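You operate a simulated robot arm through the tools that you are given. There is no shell and no other tool.

You are at the controls of a simulated robot arm. One attempt, no reset.

JOB
Wipe the dust off the purifier cover.
Fine: switch the air purifier off before you wipe, use the yellow cleaning pad and put it back, then switch on again and leave it running. Set down upright: yellow cleaning pad. What is to be rubbed or washed off counts as gone when no trace of it is left.

Only the result counts: the job must be done as asked and must still hold three seconds after the hand-in. Knocking over, shifting, dropping, spilling or breaking anything else fails it. Lids that push on must go on centred and level and be pressed home; caps that screw on are set level and turned clockwise until they are tight.

ROBOT AND FRAMES
A 6-joint arm with a three-finger gripper, fixed in place. Base frame: the origin is on the floor under the middle of its stand, x ahead of it, y to its left, z up. Lengths are in cm, angles in degrees, forces in N, time in s.
It reaches about 121.3 cm from its shoulder. Its first joint turns from -166.0 to 166.0 degrees. Payload 4.89 kg.
The tool frame sits at the grasp point between the pads (the TCP): z along the fingers, y along the line on which they close. The tips reach 3 cm beyond it. The gripper opens to 16.4 cm; its body begins 12.5 cm behind the TCP.
Orientation is that of the tool frame in the base frame, as a unit quaternion [x, y, z, w]. With the fingers straight down and closing along the base's y, the tool's x points along the base's -x, its y along +y and its z along -z.

CONTROLS
- The arm moves only by the tool apply_moves. Its argument "rows" is a list of rows, each a list of 7 numbers: the shift along the base's x, y, z in units of 500 mm (1.0 is 500 mm), then the turn, a rotation vector about the base's x, y, z in units of 120 degrees (1.0 is 120 degrees), then the gripper command, from -1 (shut) to 1 (fully open), values between in proportion. In form: [[tx, ty, tz, rx, ry, rz, fingers], ...]. A call has 1 to 20 rows; each row is the pose to reach, as a shift and turn from the pose commanded when the call began. A call with a number of a shift or a turn outside -1 to 1 is refused whole. Rows are played at 5 a second. More than 5 cm and 8.6 degrees between two rows, or a gripper value outside its range, and nothing of the call is played. A pose out of reach is approached as far as the arm can. The call stops where the force on the tool passes 60 N (or 10 N more than at its start, if that is more) or the arm is blocked; 0.2 s more then pass. The fingers move at their own pace (about 10.8 cm/s each) and stop on an object; they squeeze with about 34 N. The grip force told is the motor's: it shows also when the fingers shut on nothing. Time passes only in rows, and 0.2 s behind the last, so rows that repeat a pose let the fingers close. It gives the time, the measured TCP pose, the force on the tool (base axes), the opening and the grip force at its end, in the units of the frame above (readings bear some noise), with the torque about the TCP (base axes, N m) and any sound that the robot's microphone picked up.
- Cameras (640 x 400 px; columns grow to the right, rows downward): "scene" is fixed at [22.13, -64.97, 115.11]; the picture's right is [0.92, -0.40, 0.00], its down [-0.15, -0.35, -0.92] and it looks along [0.37, 0.85, -0.39] (base axes); focal length 320 px, centre (320, 200). "wrist" rides on the gripper at [7.6, -0.2, -15.2] in the tool frame; the picture's right is [0.02, 1.00, 0.00], its down [-0.88, 0.02, -0.47] and it looks along [-0.47, 0.01, 0.88] (tool axes); focal length 247 px, centre (320, 200). There is no depth. A picture from a camera that has moved, and an enlarged one, comes with that camera's place and axes in the base frame and with its lens.
- snapshot(camera): a new picture of that camera. It takes no simulated time.
- slide_trunk(by): moves the trunk up (or, below 0, down) by that many cm; the arm rides with it, the base frame stays. It gives what a move gives, with no picture.
- zoom(camera, box): a new picture of the part [left, top, right, bottom] of that camera's present view, enlarged. It takes no simulated time.
- sign_off(): hands the job in; it is judged then, once.

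Nothing tells you positions but the pictures and the camera data. Unless the task says otherwise, let go and move clear before handing in.

The tools are called after "Call:" as a command line: name --pt "numbers of a row" for each row, then --argument value for the rest, lists and objects as JSON in quotes. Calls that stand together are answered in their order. apply_moves: Moves the arm, as the interface text tells. Its arguments: {"type":"object","properties":{"rows":{"type":"array","items":{"type":"array","items":{"type":"number"}}}},"required":["rows"]} The other tools are called the same way: slide_trunk (by) moves the trunk up or down; snapshot (camera) takes a picture; zoom (camera, box) takes an enlarged picture of a part of a camera's view; sign_off () hands the job in.

At the start:

```text
clock: 0.0
ee_pos: [42.49, 56.86, 88.58]
orientation: [0.0, 1.0, 0.0, 0.0]
wrist_force: [0.2, -1.1, -0.2]
torque: [0.03, 0.04, 0.0]
finger_gap: 16.41
grasp_force: 0.2
trunk travel left (down, up): [-2.5, 36.5]
```

scene: 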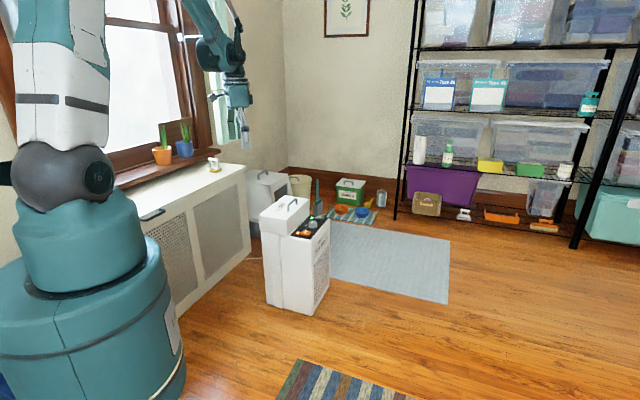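
wrist: 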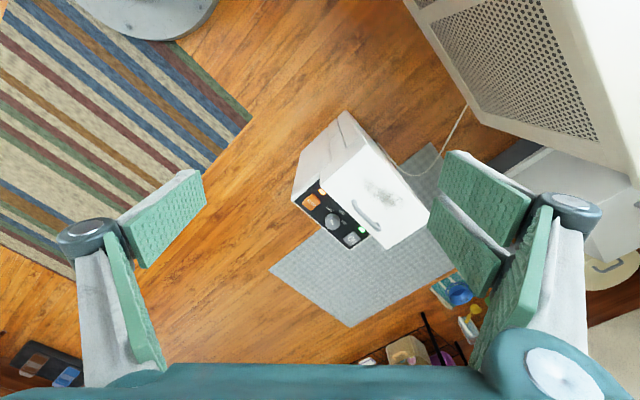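

I see a white air purifier on the floor with a control panel (orange, knob, green) and a dust smudge on its cover, with shelves of supplies behind it. I'll zoom in on the purifier and look for the yellow cleaning pad first.

Call:
zoom --camera "scene" --box '[240, 160, 400, 320]'

Call:
zoom --camera "scene" --box '[400, 120, 600, 245]'

Call:
zoom --camera "wrist" --box '[270, 100, 450, 270]'

Call:
zoom --camera "scene" --box '[280, 160, 400, 235]'

Call:
zoom --camera "scene" --box '[130, 110, 260, 230]'

```text
2.50 times, centred on (320, 240) of scene
camera zoom: at [22.13, -64.97, 115.11], right [0.92, -0.4, 0.0], down [-0.15, -0.35, -0.92], along [0.37, 0.85, -0.39], focal length 800 px, centre (320, 100)
```

zoom: 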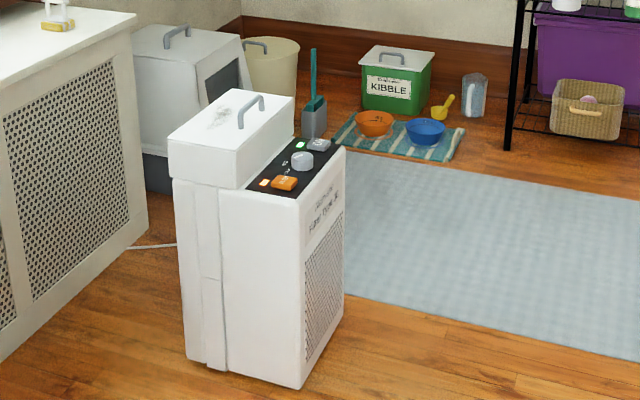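

```text
3.20 times, centred on (500, 182) of scene
camera zoom: at [22.13, -64.97, 115.11], right [0.92, -0.4, 0.0], down [-0.15, -0.35, -0.92], along [0.37, 0.85, -0.39], focal length 1023 px, centre (-256, 256)
```

zoom: 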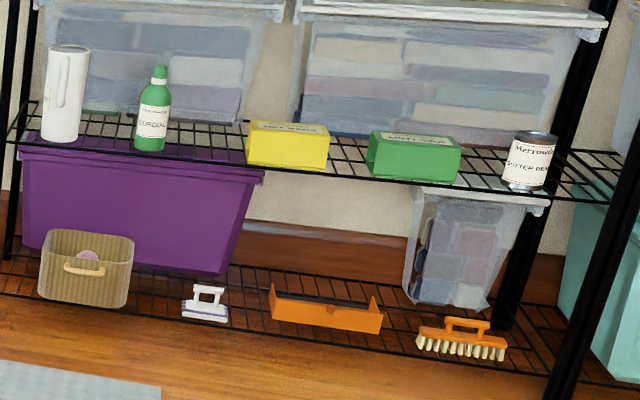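

```text
2.35 times, centred on (360, 185) of wrist
camera zoom: at [34.77, 56.72, 103.52], right [-0.02, 1.0, 0.0], down [0.88, 0.02, 0.47], along [0.47, 0.01, -0.88], focal length 581 px, centre (226, 235)
```

zoom: 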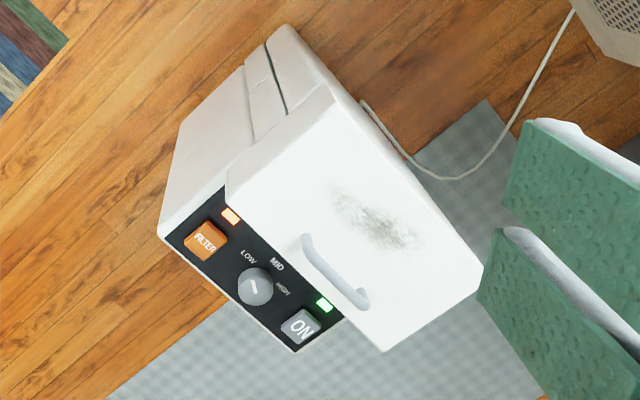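

```text
5.33 times, centred on (340, 198) of scene
camera zoom: at [22.13, -64.97, 115.11], right [0.92, -0.4, 0.0], down [-0.15, -0.35, -0.92], along [0.37, 0.85, -0.39], focal length 1706 px, centre (213, 213)
```

zoom: 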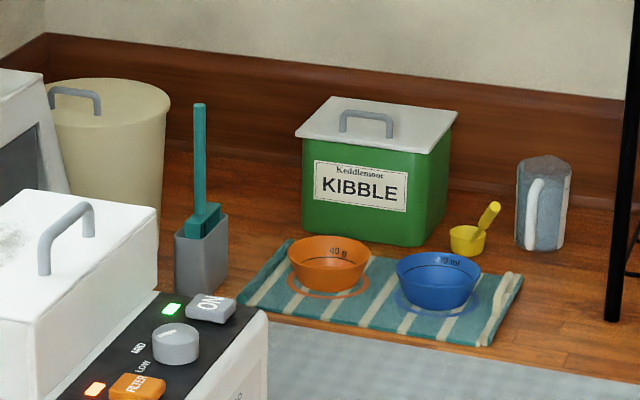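

```text
3.33 times, centred on (195, 170) of scene
camera zoom: at [22.13, -64.97, 115.11], right [0.92, -0.4, 0.0], down [-0.15, -0.35, -0.92], along [0.37, 0.85, -0.39], focal length 1066 px, centre (737, 300)
```

zoom: 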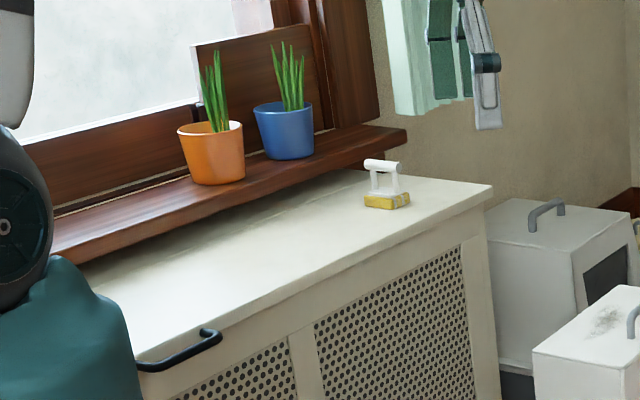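

The yellow pad with a white handle sits on the white radiator cover by the window; the purifier stands on the floor ahead, with an ON button, speed knob and a FILTER button. I'll raise and turn the wrist so its camera looks toward the radiator and pad, to locate them accurately.

Call:
apply_moves --pt "0 0 0.02 0 0 0.068 1" --pt "0 0 0.04 0 0 0.136 1" --pt "0 0 0.06 0 0 0.204 1" --pt "0 0 0.08 0 0 0.272 1" --pt "0 -0.02 0.1 0 0 0.34 1" --pt "0 -0.04 0.12 0 0 0.408 1" --pt "0 -0.06 0.14 0 0 0.476 1" --pt "0 -0.08 0.16 0 0 0.544 1" --pt "0 -0.1 0.18 0 0 0.612 1" --pt "0 -0.12 0.2 0 0 0.68 1" --pt "0 -0.14 0.2 0 0 0.75 1"

Call:
snapshot --camera "wrist"

Call:
snapshot --camera "scene"

```text
clock: 2.4
ee_pos: [42.39, 49.87, 98.56]
orientation: [0.709, -0.705, 0.0, 0.0]
wrist_force: [-0.3, -0.7, -0.2]
torque: [-0.07, -0.01, -0.02]
finger_gap: 16.39
grasp_force: 0.0
trunk travel left (down, up): [-2.5, 36.5]
```

```text
taken
camera wrist: at [42.58, 42.23, 113.53], right [-1.0, -0.02, 0.0], down [-0.02, 0.88, 0.47], along [-0.01, 0.47, -0.88], focal length 247 px, centre (320, 200)
```

wrist: 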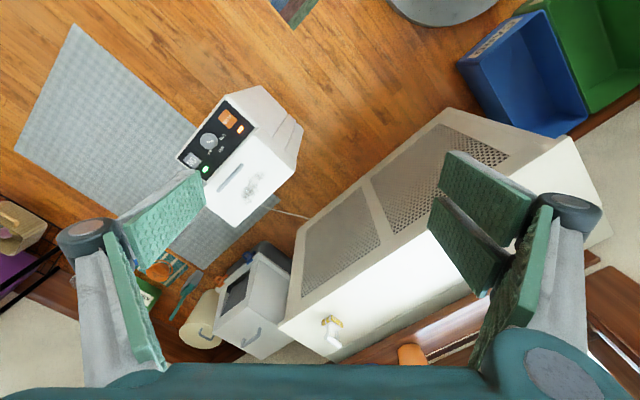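

```text
taken
```

scene: 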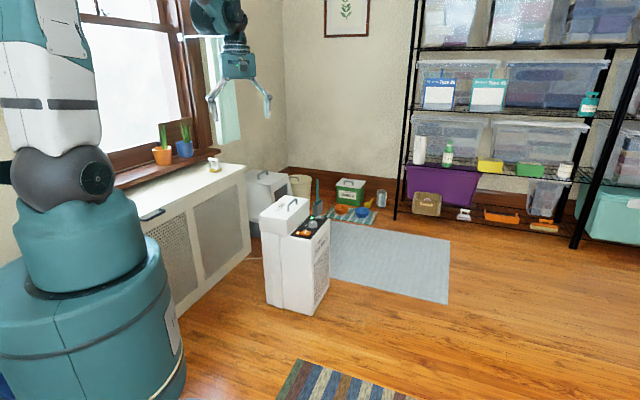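

The pad triangulates to about (37, 118, 60) on the radiator cover and the purifier top to about (61, 73, 50). The pad is near the limit of reach, so I'll zoom in on both views to refine these numbers.

Call:
zoom --camera "wrist" --box '[280, 290, 380, 352]'

Call:
zoom --camera "scene" --box '[190, 145, 254, 185]'

Call:
zoom --camera "wrist" --box '[160, 70, 320, 240]'

Call:
zoom --camera "scene" --box '[250, 185, 346, 245]'

```text
6.40 times, centred on (330, 321) of wrist
camera zoom: at [42.58, 42.23, 113.53], right [-1.0, -0.02, 0.0], down [-0.02, 0.88, 0.47], along [-0.01, 0.47, -0.88], focal length 1581 px, centre (256, -574)
```

zoom: 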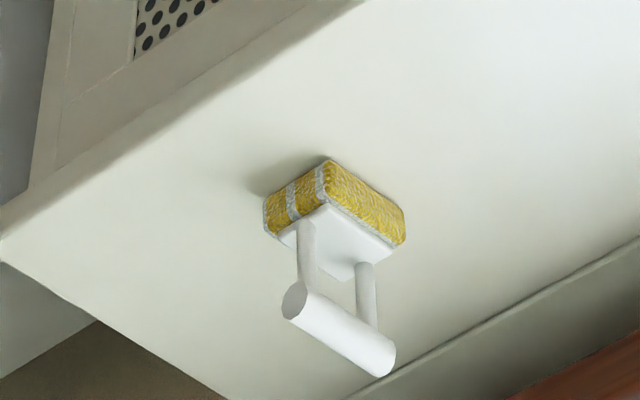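

```text
10.00 times, centred on (222, 165) of scene
camera zoom: at [22.13, -64.97, 115.11], right [0.92, -0.4, 0.0], down [-0.15, -0.35, -0.92], along [0.37, 0.85, -0.39], focal length 3198 px, centre (1300, 550)
```

zoom: 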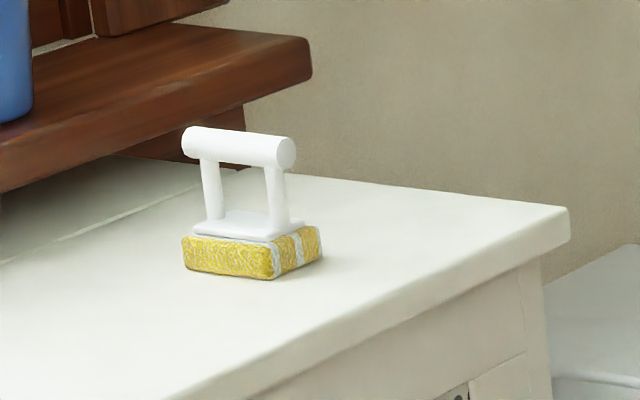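

```text
2.35 times, centred on (240, 155) of wrist
camera zoom: at [42.58, 42.23, 113.53], right [-1.0, -0.02, 0.0], down [-0.02, 0.88, 0.47], along [-0.01, 0.47, -0.88], focal length 581 px, centre (508, 306)
```

zoom: 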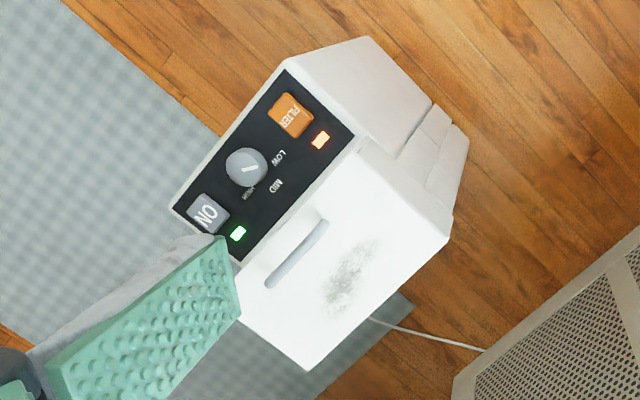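

```text
6.67 times, centred on (298, 215) of scene
camera zoom: at [22.13, -64.97, 115.11], right [0.92, -0.4, 0.0], down [-0.15, -0.35, -0.92], along [0.37, 0.85, -0.39], focal length 2132 px, centre (467, 100)
```

zoom: 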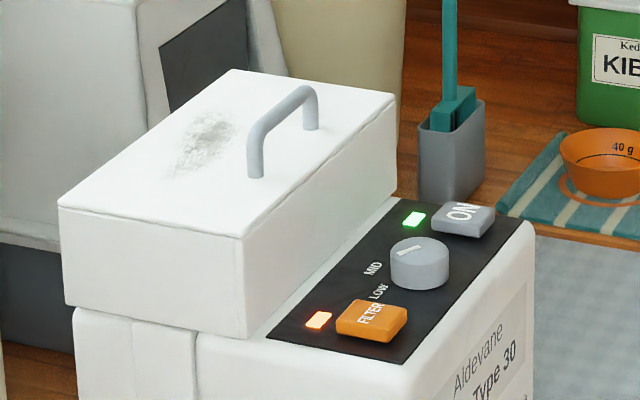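

Everything here is set at about 45° to the base axes: the pad's handle bar centre is near (36.8, 116.7, 66.6), the radiator top at z≈60, the ON button near (79, 66, 45) and FILTER near (67, 55, 45). Next I'll shut the fingers and move above the purifier for a closer look before pressing the ON button.

Call:
apply_moves --pt "0.075 0.0 -0.02 0 0 0 -1" --pt "0.15 0.0 -0.04 0 0 0 -1" --pt "0.225 0.0 -0.07 0 0 0 -1" --pt "0.3 0.0 -0.1 0 0 0 -1" --pt "0.375 0.0 -0.14 0 0 0 -1" --pt "0.45 0.0 -0.18 0 0 0 -1" --pt "0.525 0.0 -0.22 0 0 0 -1" --pt "0.6 0.0 -0.26 0 0 0 -1"

Call:
snapshot --camera "wrist"

Call:
snapshot --camera "scene"

```text
clock: 4.2
ee_pos: [72.27, 49.95, 85.56]
orientation: [0.708, -0.707, -0.001, 0.0]
wrist_force: [-2.4, -0.2, 1.9]
torque: [-0.01, -0.33, 0.03]
finger_gap: 0.0
grasp_force: 33.8
trunk travel left (down, up): [-2.5, 36.5]
```

```text
taken
camera wrist: at [72.38, 42.25, 100.53], right [-1.0, -0.02, 0.0], down [-0.02, 0.88, 0.47], along [-0.01, 0.47, -0.88], focal length 247 px, centre (320, 200)
```

wrist: 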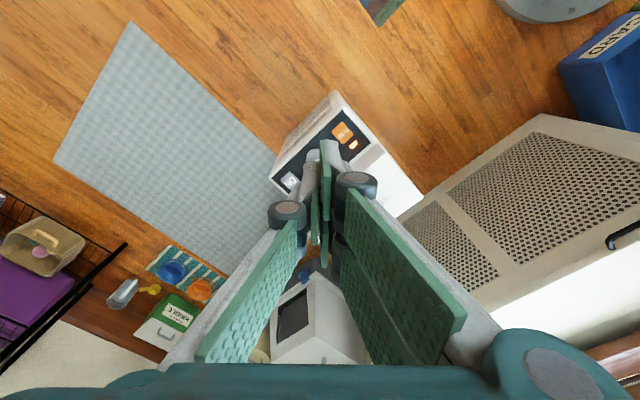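

```text
taken
```

scene: 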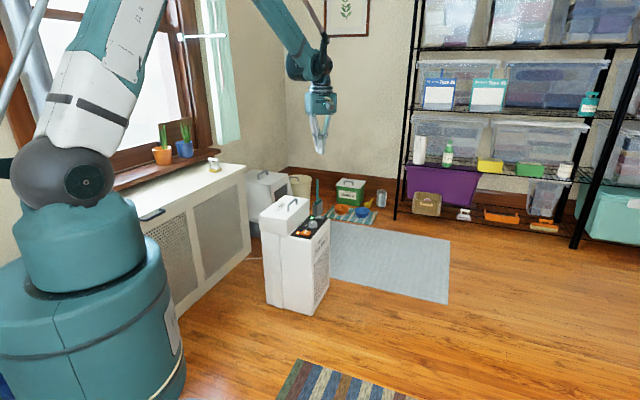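

The fingers are shut above the purifier. I'll zoom in on the fingertips and the panel to learn the tip shape and check nothing has changed.

Call:
zoom --camera "scene" --box '[280, 80, 360, 160]'

Call:
zoom --camera "wrist" --box '[250, 80, 410, 240]'

```text
5.00 times, centred on (320, 120) of scene
camera zoom: at [22.13, -64.97, 115.11], right [0.92, -0.4, 0.0], down [-0.15, -0.35, -0.92], along [0.37, 0.85, -0.39], focal length 1599 px, centre (320, 600)
```

zoom: 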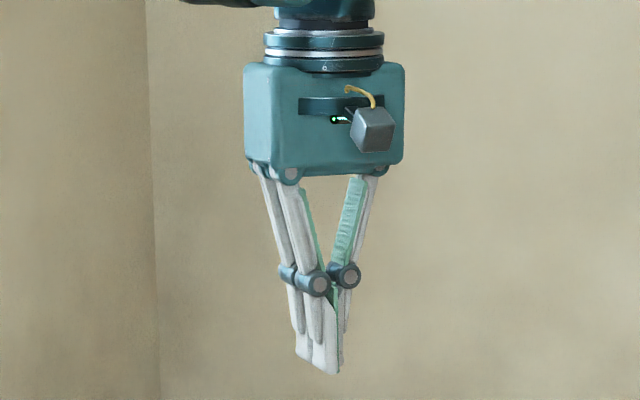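

```text
2.50 times, centred on (330, 160) of wrist
camera zoom: at [72.38, 42.25, 100.53], right [-1.0, -0.02, 0.0], down [-0.02, 0.88, 0.47], along [-0.01, 0.47, -0.88], focal length 617 px, centre (295, 300)
```

zoom: 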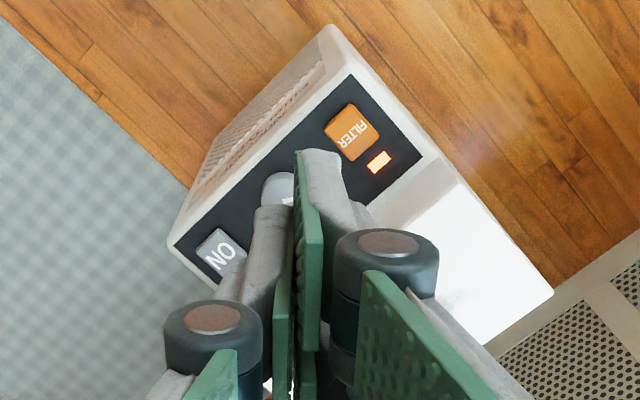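

The closed fingertips make a footprint of about 3 × 6 cm. I'll turn another 45° so the closing line runs along the panel, and go above the ON button for a closer look.

Call:
apply_moves --pt "0.015 0.04 -0.03 0 0 0.05 -1" --pt "0.03 0.08 -0.07 0 0 0.1 -1" --pt "0.045 0.12 -0.11 0 0 0.15 -1" --pt "0.06 0.16 -0.15 0 0 0.2 -1" --pt "0.075 0.2 -0.19 0 0 0.25 -1" --pt "0.09 0.24 -0.23 0 0 0.3 -1" --pt "0.105 0.28 -0.27 0 0 0.34 -1" --pt "0.126 0.326 -0.3 0 0 0.375 -1"

Call:
snapshot --camera "wrist"

Call:
snapshot --camera "scene"

```text
clock: 6.0
ee_pos: [78.8, 66.19, 70.53]
orientation: [0.924, -0.381, 0.0, 0.0]
wrist_force: [-0.3, -1.3, 1.5]
torque: [0.12, -0.11, -0.03]
finger_gap: 0.01
grasp_force: 33.9
trunk travel left (down, up): [-2.5, 36.5]
```

```text
taken
camera wrist: at [84.11, 60.85, 85.45], right [-0.69, -0.72, 0.0], down [-0.64, 0.61, 0.47], along [-0.34, 0.33, -0.88], focal length 247 px, centre (320, 200)
```

wrist: 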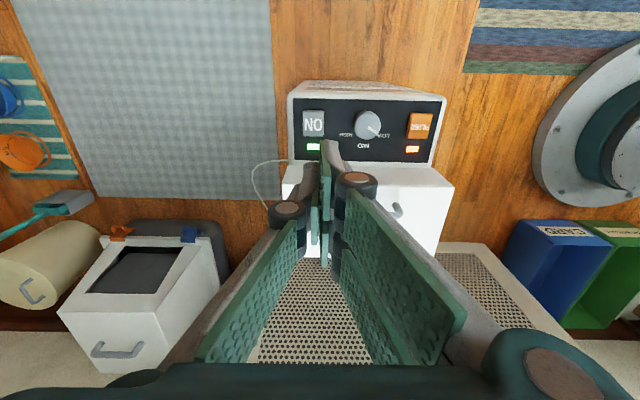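

```text
taken
```

scene: 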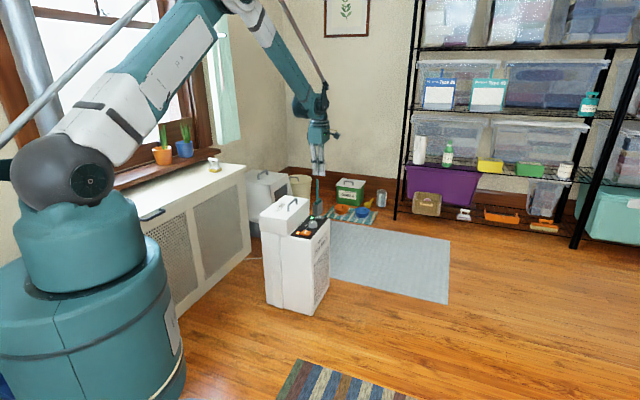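

Call:
zoom --camera "wrist" --box '[270, 70, 470, 195]'

Call:
zoom --camera "scene" --box '[255, 150, 351, 240]'

```text
3.20 times, centred on (370, 132) of wrist
camera zoom: at [84.11, 60.85, 85.45], right [-0.69, -0.72, 0.0], down [-0.64, 0.61, 0.47], along [-0.34, 0.33, -0.88], focal length 790 px, centre (160, 416)
```

zoom: 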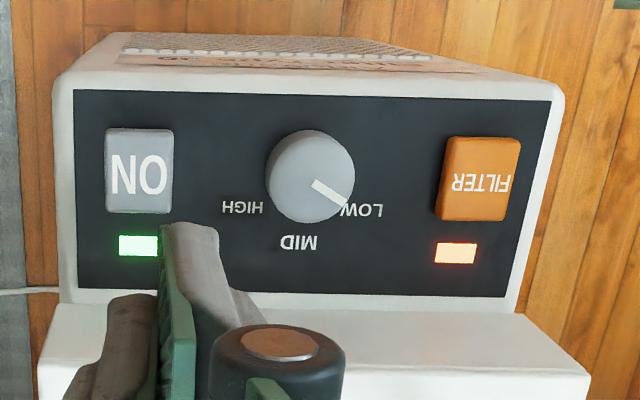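

```text
4.44 times, centred on (303, 195) of scene
camera zoom: at [22.13, -64.97, 115.11], right [0.92, -0.4, 0.0], down [-0.15, -0.35, -0.92], along [0.37, 0.85, -0.39], focal length 1421 px, centre (396, 222)
```

zoom: 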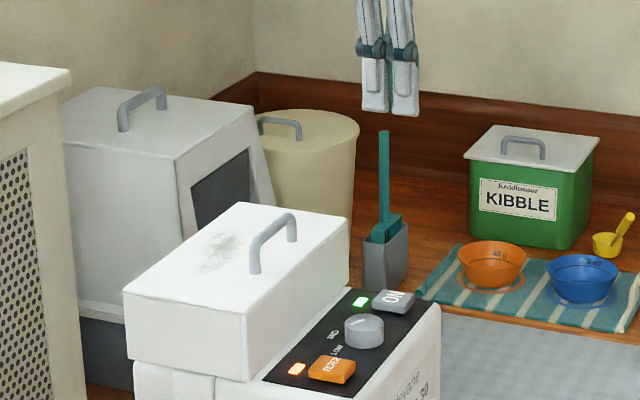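

The ON button refines to about (79.1, 66.9, 45.1), with roughly 6–7 cm clear to the cover's face. I'll come down over it, stopping just above.

Call:
apply_moves --pt "0.008 0.004 -0.07 0 0 0 -1" --pt "0.016 0.008 -0.14 0 0 0 -1" --pt "0.016 0.008 -0.21 0 0 0 -1" --pt "0.016 0.008 -0.28 0 0 0 -1" --pt "0.016 0.008 -0.35 0 0 0 -1" --pt "0.016 0.008 -0.4 0 0 0 -1" --pt "0.016 0.008 -0.414 0 0 0 -1"

Call:
zoom --camera "wrist" --box '[220, 70, 470, 230]'

Call:
zoom --camera "scene" --box '[255, 150, 351, 240]'

```text
clock: 7.6
ee_pos: [79.7, 66.54, 49.96]
orientation: [0.924, -0.382, 0.0, 0.0]
wrist_force: [-0.3, 0.1, 0.5]
torque: [0.0, -0.05, 0.03]
finger_gap: 0.0
grasp_force: 34.1
trunk travel left (down, up): [-2.5, 36.5]
```

```text
2.50 times, centred on (345, 150) of wrist
camera zoom: at [85.0, 61.2, 64.79], right [-0.69, -0.72, 0.0], down [-0.64, 0.61, 0.47], along [-0.34, 0.33, -0.88], focal length 617 px, centre (258, 325)
```

zoom: 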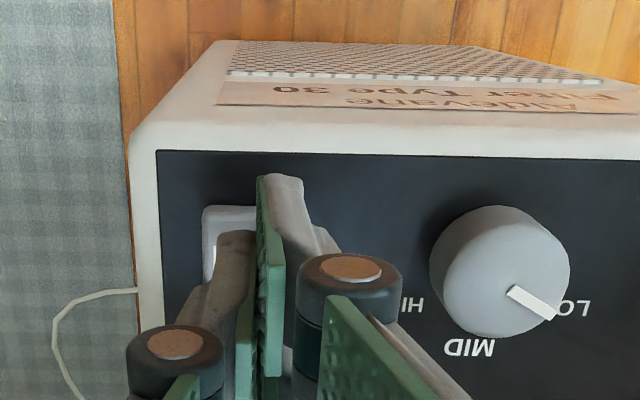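

```text
4.44 times, centred on (303, 195) of scene
camera zoom: at [22.13, -64.97, 115.11], right [0.92, -0.4, 0.0], down [-0.15, -0.35, -0.92], along [0.37, 0.85, -0.39], focal length 1421 px, centre (396, 222)
```

zoom: 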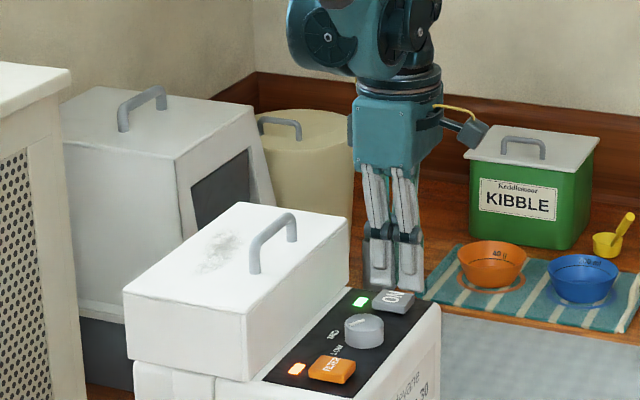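

The tips are about 2 cm above the ON button and well centred. I'll press down in small steps.

Call:
apply_moves --pt "-0.004 0 -0.01 0 0 0 -1" --pt "-0.004 0 -0.02 0 0 0 -1" --pt "-0.004 0 -0.028 0 0 0 -1" --pt "-0.004 0 -0.034 0 0 0 -1"

Call:
zoom --camera "scene" --box '[255, 150, 351, 240]'

```text
clock: 8.6
ee_pos: [79.45, 66.65, 48.18]
orientation: [0.924, -0.382, 0.0, 0.0]
wrist_force: [-0.5, 0.6, 0.6]
torque: [0.0, -0.02, -0.01]
finger_gap: 0.6
grasp_force: 44.8
trunk travel left (down, up): [-2.5, 36.5]
```

```text
4.44 times, centred on (303, 195) of scene
camera zoom: at [22.13, -64.97, 115.11], right [0.92, -0.4, 0.0], down [-0.15, -0.35, -0.92], along [0.37, 0.85, -0.39], focal length 1421 px, centre (396, 222)
```

zoom: 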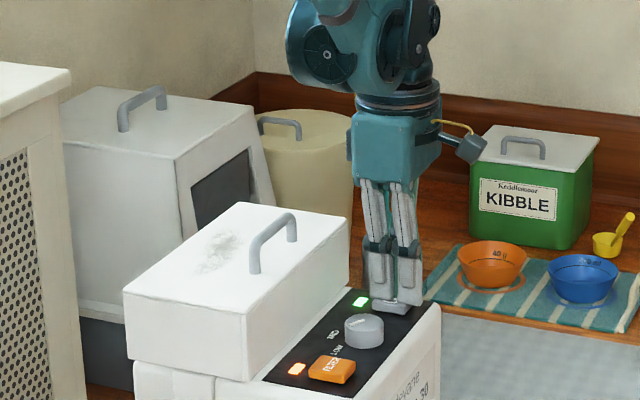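

The tips appear to be at the button with the green lamp still lit. I'll press a bit further.

Call:
apply_moves --pt "0 0 -0.004 0 0 0 -1" --pt "0 0 -0.008 0 0 0 -1"

Call:
zoom --camera "scene" --box '[275, 180, 347, 240]'

Call:
zoom --camera "wrist" --box '[220, 70, 470, 230]'

```text
clock: 9.2
ee_pos: [79.45, 66.73, 47.91]
orientation: [0.924, -0.382, 0.0, 0.0]
wrist_force: [1.2, 1.1, 5.1]
torque: [0.05, -0.01, -0.01]
finger_gap: 0.59
grasp_force: 45.2
trunk travel left (down, up): [-2.5, 36.5]
heard: click
```

```text
6.67 times, centred on (311, 210) of scene
camera zoom: at [22.13, -64.97, 115.11], right [0.92, -0.4, 0.0], down [-0.15, -0.35, -0.92], along [0.37, 0.85, -0.39], focal length 2132 px, centre (380, 133)
```

zoom: 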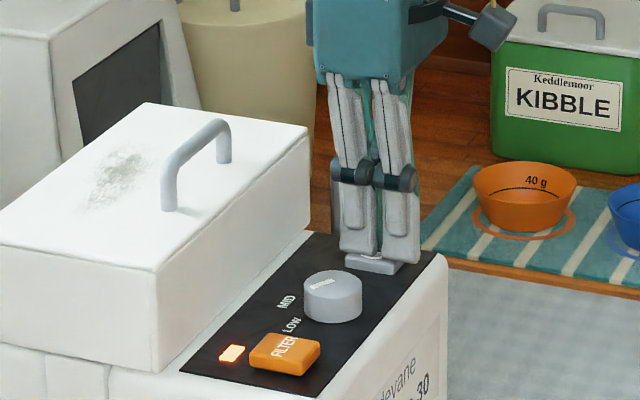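

```text
2.50 times, centred on (345, 150) of wrist
camera zoom: at [84.84, 61.27, 62.77], right [-0.69, -0.72, 0.0], down [-0.64, 0.61, 0.47], along [-0.34, 0.33, -0.88], focal length 617 px, centre (258, 325)
```

zoom: 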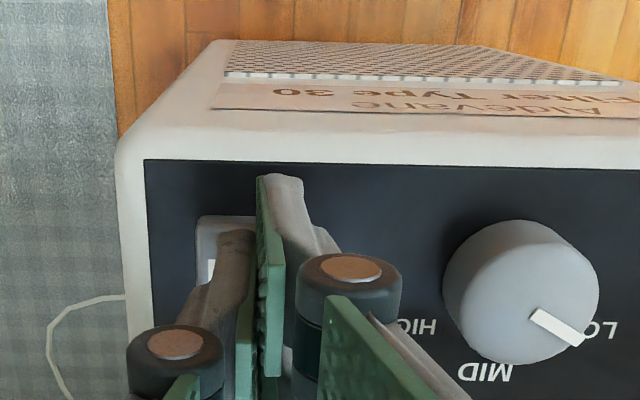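

A click, and the green lamp is off: the purifier is switched off. I'll lift straight up and look to confirm.

Call:
apply_moves --pt "0 0 0.02 0 0 0 -1" --pt "0 0 0.06 0 0 0 -1" --pt "0 0 0.14 0 0 0 -1" --pt "0 0 0.22 0 0 0 -1" --pt "0 0 0.3 0 0 0 -1" --pt "0 0 0.38 0 0 0 -1" --pt "0 0 0.46 0 0 0 -1"

Call:
zoom --camera "scene" --box '[255, 180, 351, 240]'

Call:
zoom --camera "wrist" --box '[240, 70, 490, 226]'

```text
clock: 10.8
ee_pos: [79.51, 66.59, 70.66]
orientation: [0.924, -0.382, 0.0, 0.0]
wrist_force: [1.0, 1.0, -1.3]
torque: [-0.11, 0.13, 0.0]
finger_gap: 0.02
grasp_force: 44.9
trunk travel left (down, up): [-2.5, 36.5]
```

```text
6.67 times, centred on (303, 210) of scene
camera zoom: at [22.13, -64.97, 115.11], right [0.92, -0.4, 0.0], down [-0.15, -0.35, -0.92], along [0.37, 0.85, -0.39], focal length 2132 px, centre (433, 133)
```

zoom: 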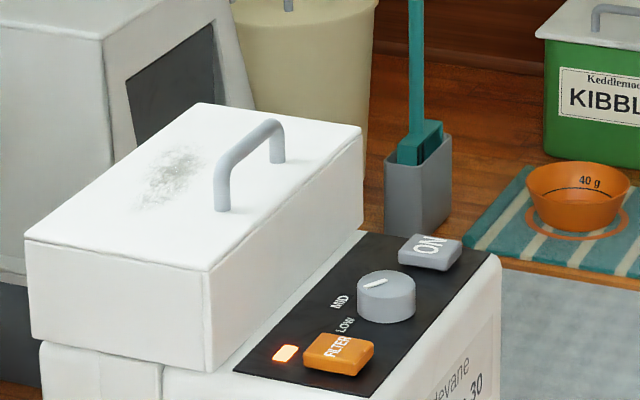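

```text
2.56 times, centred on (365, 148) of wrist
camera zoom: at [85.01, 61.23, 85.62], right [-0.69, -0.72, 0.0], down [-0.64, 0.61, 0.47], along [-0.34, 0.33, -0.88], focal length 632 px, centre (205, 333)
```

zoom: 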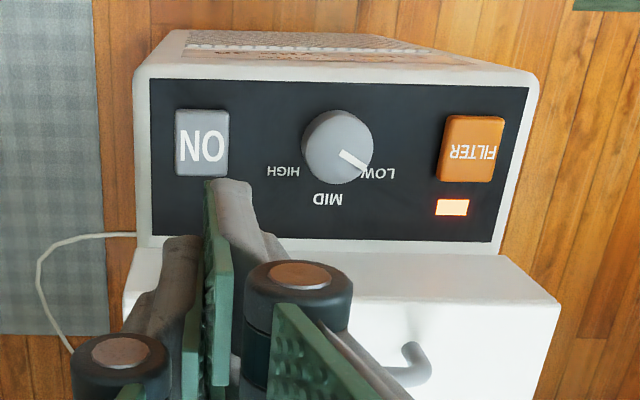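

The purifier is off (the FILTER lamp is a separate thing, and I leave it). Now I'll rise and travel towards the radiator, opening the fingers partway, to look at the pad from close by.

Call:
apply_moves --pt "0 0 0.08 0 0 0 -0.3" --pt "-0.03 0.03 0.16 0 0 0 -0.3" --pt "-0.08 0.08 0.2 0 0 0 -0.3" --pt "-0.13 0.14 0.24 0 0 0 -0.3" --pt "-0.18 0.2 0.28 0 0 0 -0.3" --pt "-0.23 0.26 0.32 0 0 0 -0.3" --pt "-0.28 0.32 0.34 0 0 0 -0.3" --pt "-0.33 0.38 0.36 0 0 0 -0.3" --pt "-0.38 0.44 0.38 0 0 0 -0.3" --pt "-0.43 0.5 0.4 0 0 0 -0.3" --pt "-0.48 0.56 0.4 0 0 0 -0.3" --pt "-0.53 0.62 0.4 0 0 0 -0.3"

Call:
snapshot --camera "wrist"

Call:
snapshot --camera "scene"

```text
clock: 13.4
ee_pos: [53.1, 97.61, 90.91]
orientation: [0.924, -0.382, 0.0, 0.0]
wrist_force: [0.7, -1.7, 0.6]
torque: [0.17, 0.29, 0.0]
finger_gap: 5.73
grasp_force: 0.1
trunk travel left (down, up): [-2.5, 36.5]
```

```text
taken
camera wrist: at [58.59, 92.16, 105.89], right [-0.69, -0.72, 0.0], down [-0.64, 0.61, 0.47], along [-0.34, 0.33, -0.88], focal length 247 px, centre (320, 200)
```

wrist: 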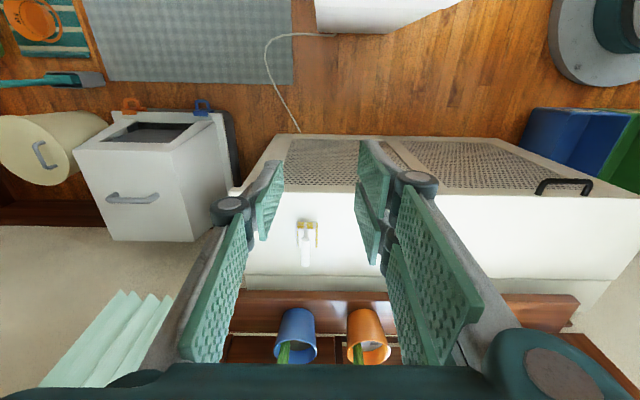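

```text
taken
```

scene: 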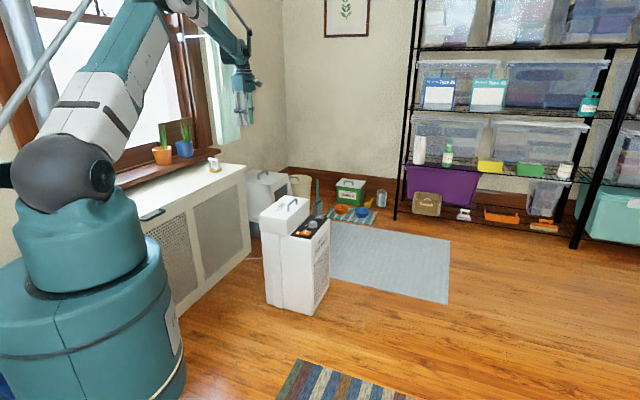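

The pad's bar runs exactly along the picture's vertical, so the closing direction is already right for gripping across the bar. I'll zoom in to refine the position.

Call:
zoom --camera "wrist" --box '[240, 190, 380, 320]'

Call:
zoom --camera "scene" --box '[170, 60, 290, 190]'

```text
3.08 times, centred on (310, 255) of wrist
camera zoom: at [58.59, 92.16, 105.89], right [-0.69, -0.72, 0.0], down [-0.64, 0.61, 0.47], along [-0.34, 0.33, -0.88], focal length 760 px, centre (351, 31)
```

zoom: 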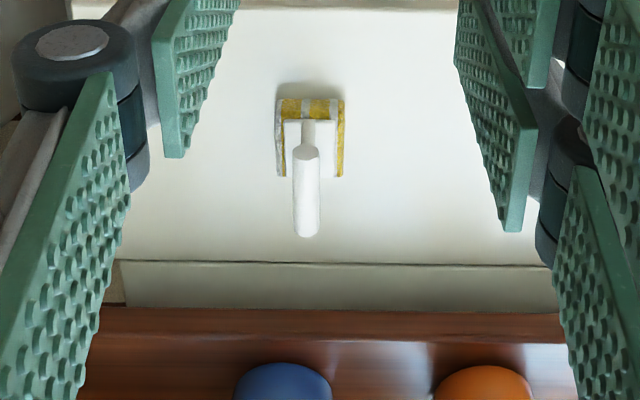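

```text
3.08 times, centred on (230, 125) of scene
camera zoom: at [22.13, -64.97, 115.11], right [0.92, -0.4, 0.0], down [-0.15, -0.35, -0.92], along [0.37, 0.85, -0.39], focal length 984 px, centre (597, 431)
```

zoom: 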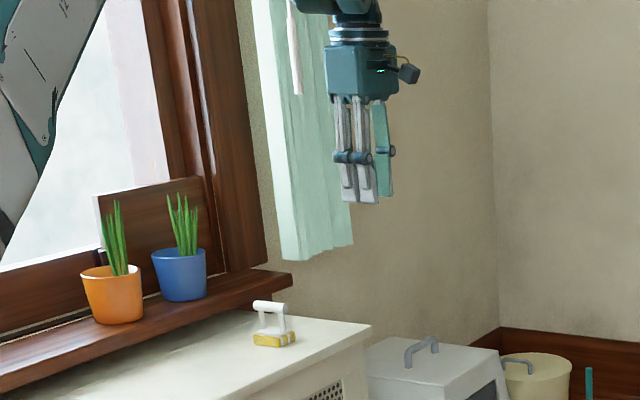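

The bar centre checks out at about (36.9, 116.9, 66.6), the sill edge is about 7 cm beyond it, and the blue pot is over 20 cm away. I'll move directly above the pad and see whether the arm reaches that far.

Call:
apply_moves --pt "-0.053 0.0643 -0.02 0 0 0 -0.3" --pt "-0.106 0.1287 -0.04 0 0 0 -0.3" --pt "-0.159 0.193 -0.06 0 0 0 -0.3" --pt "-0.212 0.2573 -0.08 0 0 0 -0.3" --pt "-0.265 0.3217 -0.1 0 0 0 -0.3" --pt "-0.318 0.386 -0.12 0 0 0 -0.3" --pt "-0.318 0.386 -0.14 0 0 0 -0.3"

Call:
snapshot --camera "wrist"

Call:
zoom --camera "scene" --box '[150, 60, 270, 190]'

```text
clock: 15.0
ee_pos: [36.7, 116.97, 83.73]
orientation: [0.924, -0.382, 0.0, 0.001]
wrist_force: [0.4, -1.3, -0.3]
torque: [0.04, -0.04, 0.03]
finger_gap: 5.74
grasp_force: 0.1
trunk travel left (down, up): [-2.5, 36.5]
```

```text
taken
camera wrist: at [42.28, 111.72, 98.71], right [-0.69, -0.72, 0.0], down [-0.64, 0.61, 0.47], along [-0.34, 0.33, -0.88], focal length 247 px, centre (320, 200)
```

wrist: 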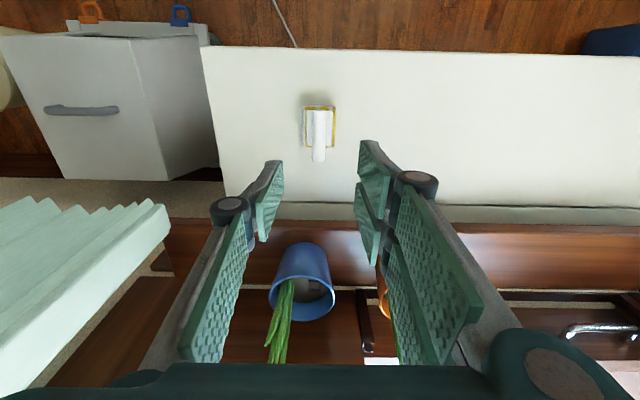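

```text
3.08 times, centred on (210, 125) of scene
camera zoom: at [22.13, -64.97, 115.11], right [0.92, -0.4, 0.0], down [-0.15, -0.35, -0.92], along [0.37, 0.85, -0.39], focal length 984 px, centre (658, 431)
```

zoom: 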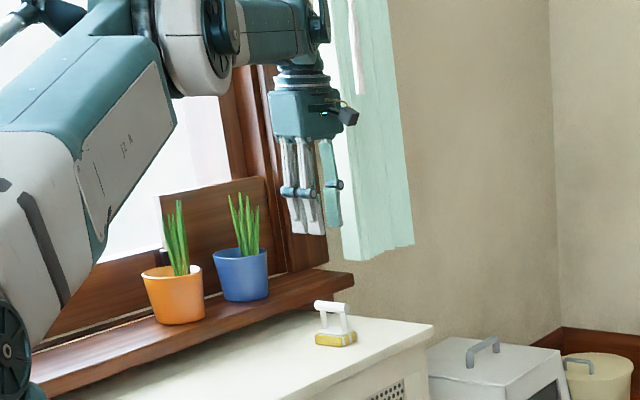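

The arm reaches above the pad with the gripper vertical and lined up across the bar. I'll come down onto the handle, slowing near the end.

Call:
apply_moves --pt "0.002 -0.002 -0.06 0 0 0 -0.3" --pt "0.004 -0.003 -0.12 0 0 0 -0.3" --pt "0.004 -0.003 -0.18 0 0 0 -0.3" --pt "0.004 -0.003 -0.22 0 0 0 -0.3" --pt "0.004 -0.003 -0.24 0 0 0 -0.3"

Call:
zoom --camera "wrist" --box '[220, 90, 420, 270]'

Call:
zoom --camera "scene" --box '[180, 110, 260, 190]'

```text
clock: 16.2
ee_pos: [37.01, 117.05, 71.86]
orientation: [0.924, -0.382, 0.0, 0.001]
wrist_force: [0.3, 0.0, 1.0]
torque: [0.01, -0.01, -0.01]
finger_gap: 5.73
grasp_force: 0.2
trunk travel left (down, up): [-2.5, 36.5]
```

```text
2.22 times, centred on (320, 180) of wrist
camera zoom: at [42.61, 111.54, 86.77], right [-0.69, -0.72, 0.0], down [-0.64, 0.61, 0.47], along [-0.34, 0.33, -0.88], focal length 549 px, centre (320, 244)
```

zoom: 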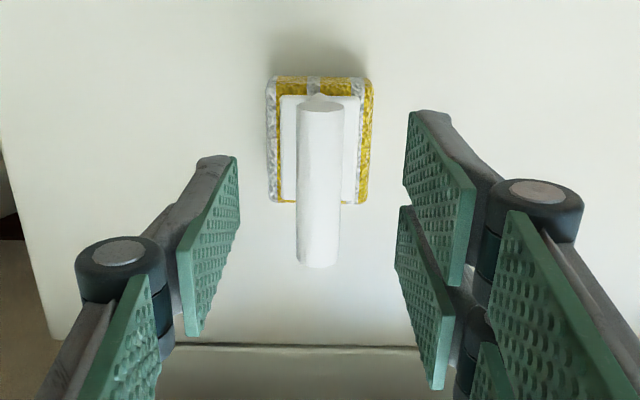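

```text
5.00 times, centred on (220, 150) of scene
camera zoom: at [22.13, -64.97, 115.11], right [0.92, -0.4, 0.0], down [-0.15, -0.35, -0.92], along [0.37, 0.85, -0.39], focal length 1599 px, centre (820, 450)
```

zoom: 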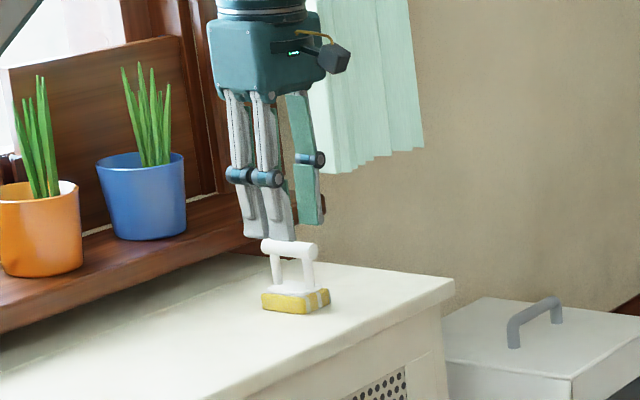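

The fingers straddle the bar symmetrically. I'll lower the last 5.4 cm and then close.

Call:
apply_moves --pt "0 0 -0.04 0 0 0 -0.3" --pt "0 0 -0.07 0 0 0 -0.3" --pt "0 0 -0.09 0 0 0 -0.3" --pt "0 0 -0.106 0 0 0 -0.3" --pt "0 0 -0.106 0 0 0 -0.3"

Call:
zoom --camera "wrist" --box '[220, 90, 420, 270]'

Call:
zoom --camera "scene" --box '[180, 110, 260, 190]'

```text
clock: 17.4
ee_pos: [37.12, 116.76, 66.48]
orientation: [0.924, -0.383, 0.001, 0.0]
wrist_force: [0.5, -0.6, 0.1]
torque: [-0.01, -0.01, 0.01]
finger_gap: 5.77
grasp_force: 0.0
trunk travel left (down, up): [-2.5, 36.5]
```

```text
2.22 times, centred on (320, 180) of wrist
camera zoom: at [42.66, 111.43, 81.42], right [-0.69, -0.72, 0.0], down [-0.64, 0.61, 0.47], along [-0.34, 0.33, -0.88], focal length 549 px, centre (320, 244)
```

zoom: 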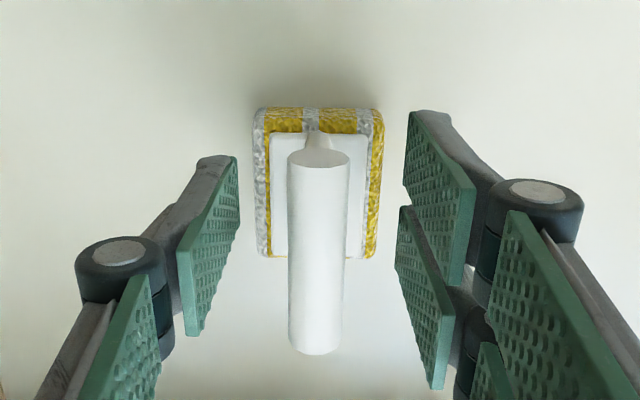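

```text
5.00 times, centred on (220, 150) of scene
camera zoom: at [22.13, -64.97, 115.11], right [0.92, -0.4, 0.0], down [-0.15, -0.35, -0.92], along [0.37, 0.85, -0.39], focal length 1599 px, centre (820, 450)
```

zoom: 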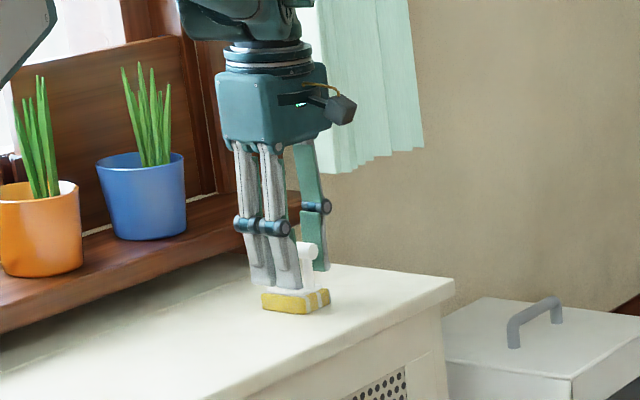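

The fingers are around the handle bar with the tips clear of the pad's plate. I'll close them now.

Call:
apply_moves --pt "0 0 0 0 0 0 -0.6" --pt "0 0 0 0 0 0 -1" --pt "0 0 0 0 0 0 -1" --pt "0 0 0 0 0 0 -1" --pt "0 0 0 0 0 0 -1"

Call:
zoom --camera "wrist" --box '[220, 90, 420, 270]'

Call:
zoom --camera "scene" --box '[180, 110, 260, 190]'

```text
clock: 18.6
ee_pos: [37.11, 116.9, 66.45]
orientation: [0.924, -0.382, 0.0, 0.0]
wrist_force: [0.2, 0.1, -0.4]
torque: [0.01, 0.0, -0.01]
finger_gap: 1.54
grasp_force: 34.2
trunk travel left (down, up): [-2.5, 36.5]
```

```text
2.22 times, centred on (320, 180) of wrist
camera zoom: at [42.66, 111.44, 81.41], right [-0.69, -0.72, 0.0], down [-0.64, 0.61, 0.47], along [-0.34, 0.33, -0.88], focal length 549 px, centre (320, 244)
```

zoom: 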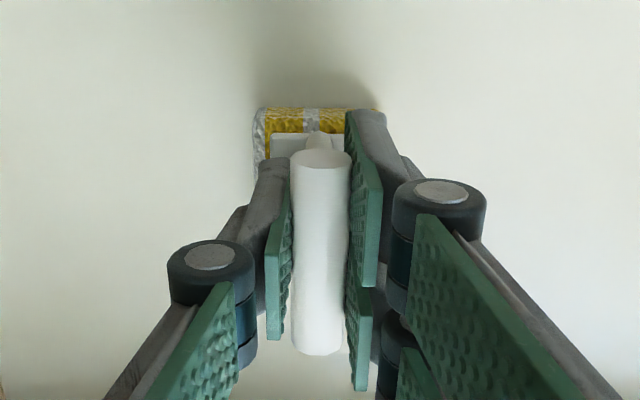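

```text
5.00 times, centred on (220, 150) of scene
camera zoom: at [22.13, -64.97, 115.11], right [0.92, -0.4, 0.0], down [-0.15, -0.35, -0.92], along [0.37, 0.85, -0.39], focal length 1599 px, centre (820, 450)
```

zoom: 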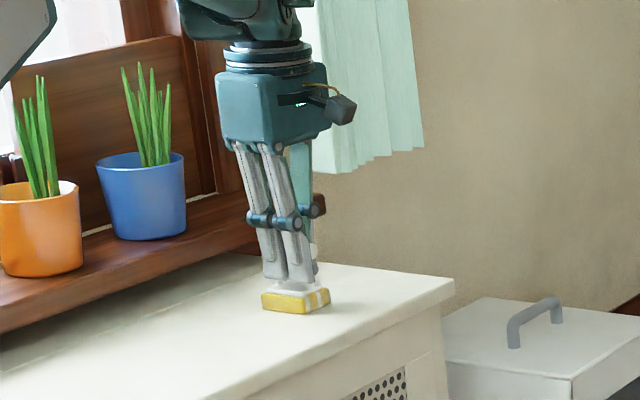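

The pad is gripped (1.5 cm gap, 34 N). I'll lift it gently and check it is held level.

Call:
apply_moves --pt "0 0 0.01 0 0 0 -1" --pt "0 0 0.03 0 0 0 -1" --pt "0 0 0.07 0 0 0 -1" --pt "0 0 0.13 0 0 0 -1" --pt "0 0 0.2 0 0 0 -1" --pt "0 0 0.27 0 0 0 -1" --pt "0.02 -0.02 0.34 0 0 0 -1" --pt "0.05 -0.06 0.4 0 0 0 -1"

Call:
snapshot --camera "wrist"

Call:
zoom --camera "scene" --box '[180, 70, 280, 180]'

```text
clock: 20.4
ee_pos: [39.54, 113.99, 86.16]
orientation: [0.924, -0.382, 0.0, -0.001]
wrist_force: [0.0, 0.8, -2.4]
torque: [-0.23, -0.1, 0.03]
finger_gap: 1.52
grasp_force: 34.1
trunk travel left (down, up): [-2.5, 36.5]
```

```text
taken
camera wrist: at [45.03, 108.63, 101.18], right [-0.69, -0.72, 0.0], down [-0.64, 0.61, 0.47], along [-0.34, 0.33, -0.88], focal length 247 px, centre (320, 200)
```

wrist: 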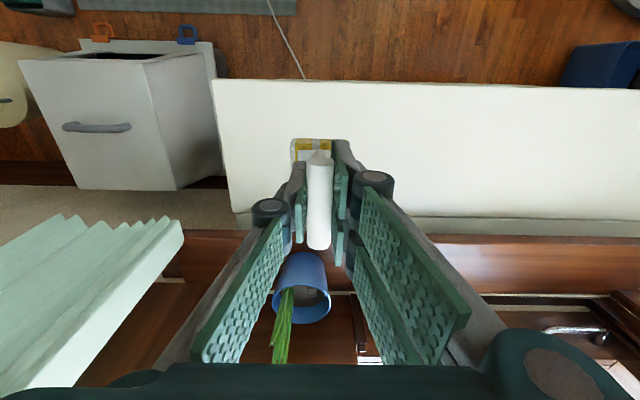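

```text
3.64 times, centred on (230, 125) of scene
camera zoom: at [22.13, -64.97, 115.11], right [0.92, -0.4, 0.0], down [-0.15, -0.35, -0.92], along [0.37, 0.85, -0.39], focal length 1163 px, centre (647, 473)
```

zoom: 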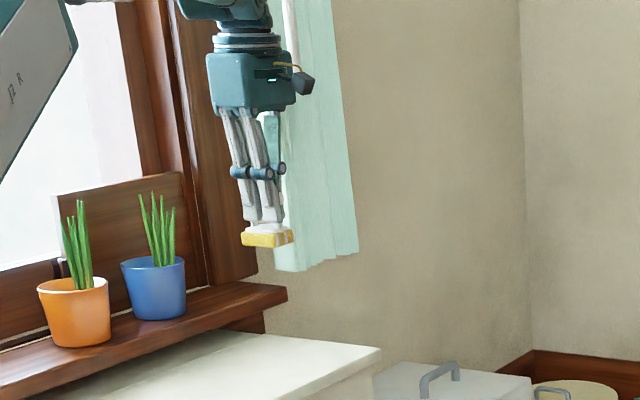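

The pad is held level. Now I'll carry it above the dusty area of the purifier cover.

Call:
apply_moves --pt "0.03 -0.07 0 0 0 0 -1" --pt "0.06 -0.14 0 0 0 0 -1" --pt "0.09 -0.21 0 0 0 0 -1" --pt "0.12 -0.28 -0.01 0 0 0 -1" --pt "0.15 -0.35 -0.03 0 0 0 -1" --pt "0.18 -0.42 -0.05 0 0 0 -1" --pt "0.21 -0.49 -0.07 0 0 0 -1" --pt "0.24 -0.56 -0.1 0 0 0 -1" --pt "0.27 -0.63 -0.13 0 0 0 -1" --pt "0.3 -0.7 -0.17 0 0 0 -1" --pt "0.33 -0.77 -0.21 0 0 0 -1" --pt "0.36 -0.83 -0.25 0 0 0 -1" --pt "0.378 -0.872 -0.28 0 0 0 -1" --pt "0.378 -0.872 -0.29 0 0 0 -1"

Call:
snapshot --camera "wrist"

Call:
zoom --camera "scene" --box '[240, 120, 352, 240]'

```text
clock: 23.4
ee_pos: [58.52, 70.1, 71.93]
orientation: [0.924, -0.382, 0.0, 0.0]
wrist_force: [-0.6, 0.4, -0.2]
torque: [-0.01, -0.06, -0.02]
finger_gap: 1.51
grasp_force: 33.7
trunk travel left (down, up): [-2.5, 36.5]
```

```text
taken
camera wrist: at [63.93, 64.68, 86.91], right [-0.69, -0.72, 0.0], down [-0.64, 0.61, 0.47], along [-0.34, 0.33, -0.88], focal length 247 px, centre (320, 200)
```

wrist: 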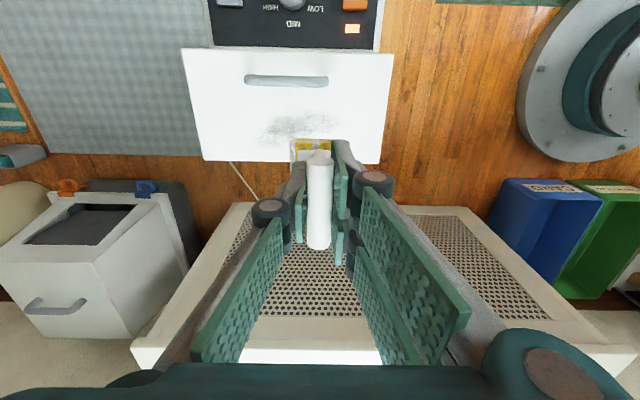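

```text
3.33 times, centred on (296, 180) of scene
camera zoom: at [22.13, -64.97, 115.11], right [0.92, -0.4, 0.0], down [-0.15, -0.35, -0.92], along [0.37, 0.85, -0.39], focal length 1066 px, centre (400, 267)
```

zoom: 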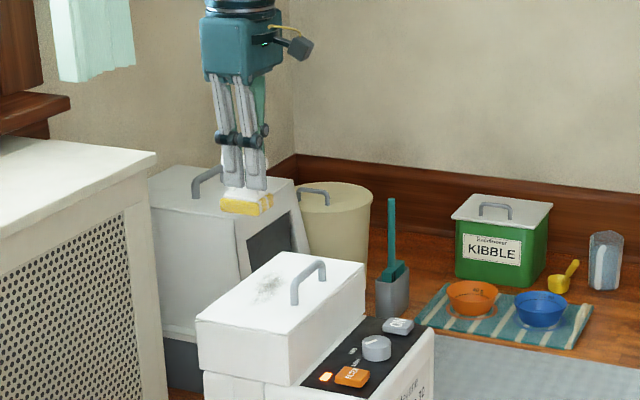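

I can see the cover and dust clearly from above now. I'll zoom in to measure the dust's extent.

Call:
zoom --camera "wrist" --box '[180, 40, 400, 177]'

Call:
zoom --camera "scene" --box '[255, 190, 319, 230]'

```text
2.91 times, centred on (290, 108) of wrist
camera zoom: at [63.93, 64.68, 86.91], right [-0.69, -0.72, 0.0], down [-0.64, 0.61, 0.47], along [-0.34, 0.33, -0.88], focal length 718 px, centre (407, 466)
```

zoom: 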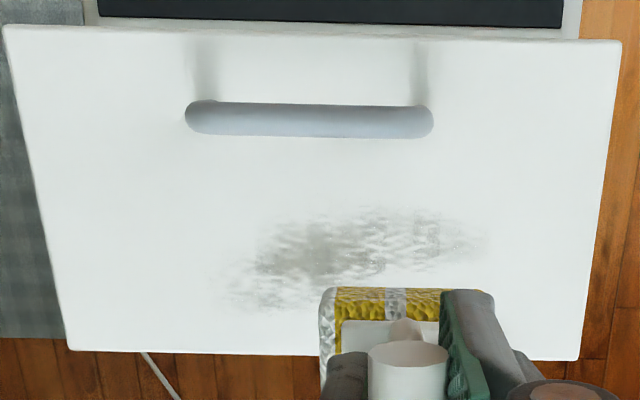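

```text
10.00 times, centred on (287, 210) of scene
camera zoom: at [22.13, -64.97, 115.11], right [0.92, -0.4, 0.0], down [-0.15, -0.35, -0.92], along [0.37, 0.85, -0.39], focal length 3198 px, centre (650, 100)
```

zoom: 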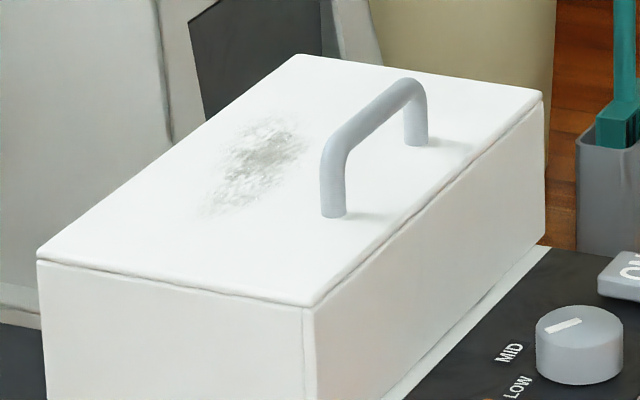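

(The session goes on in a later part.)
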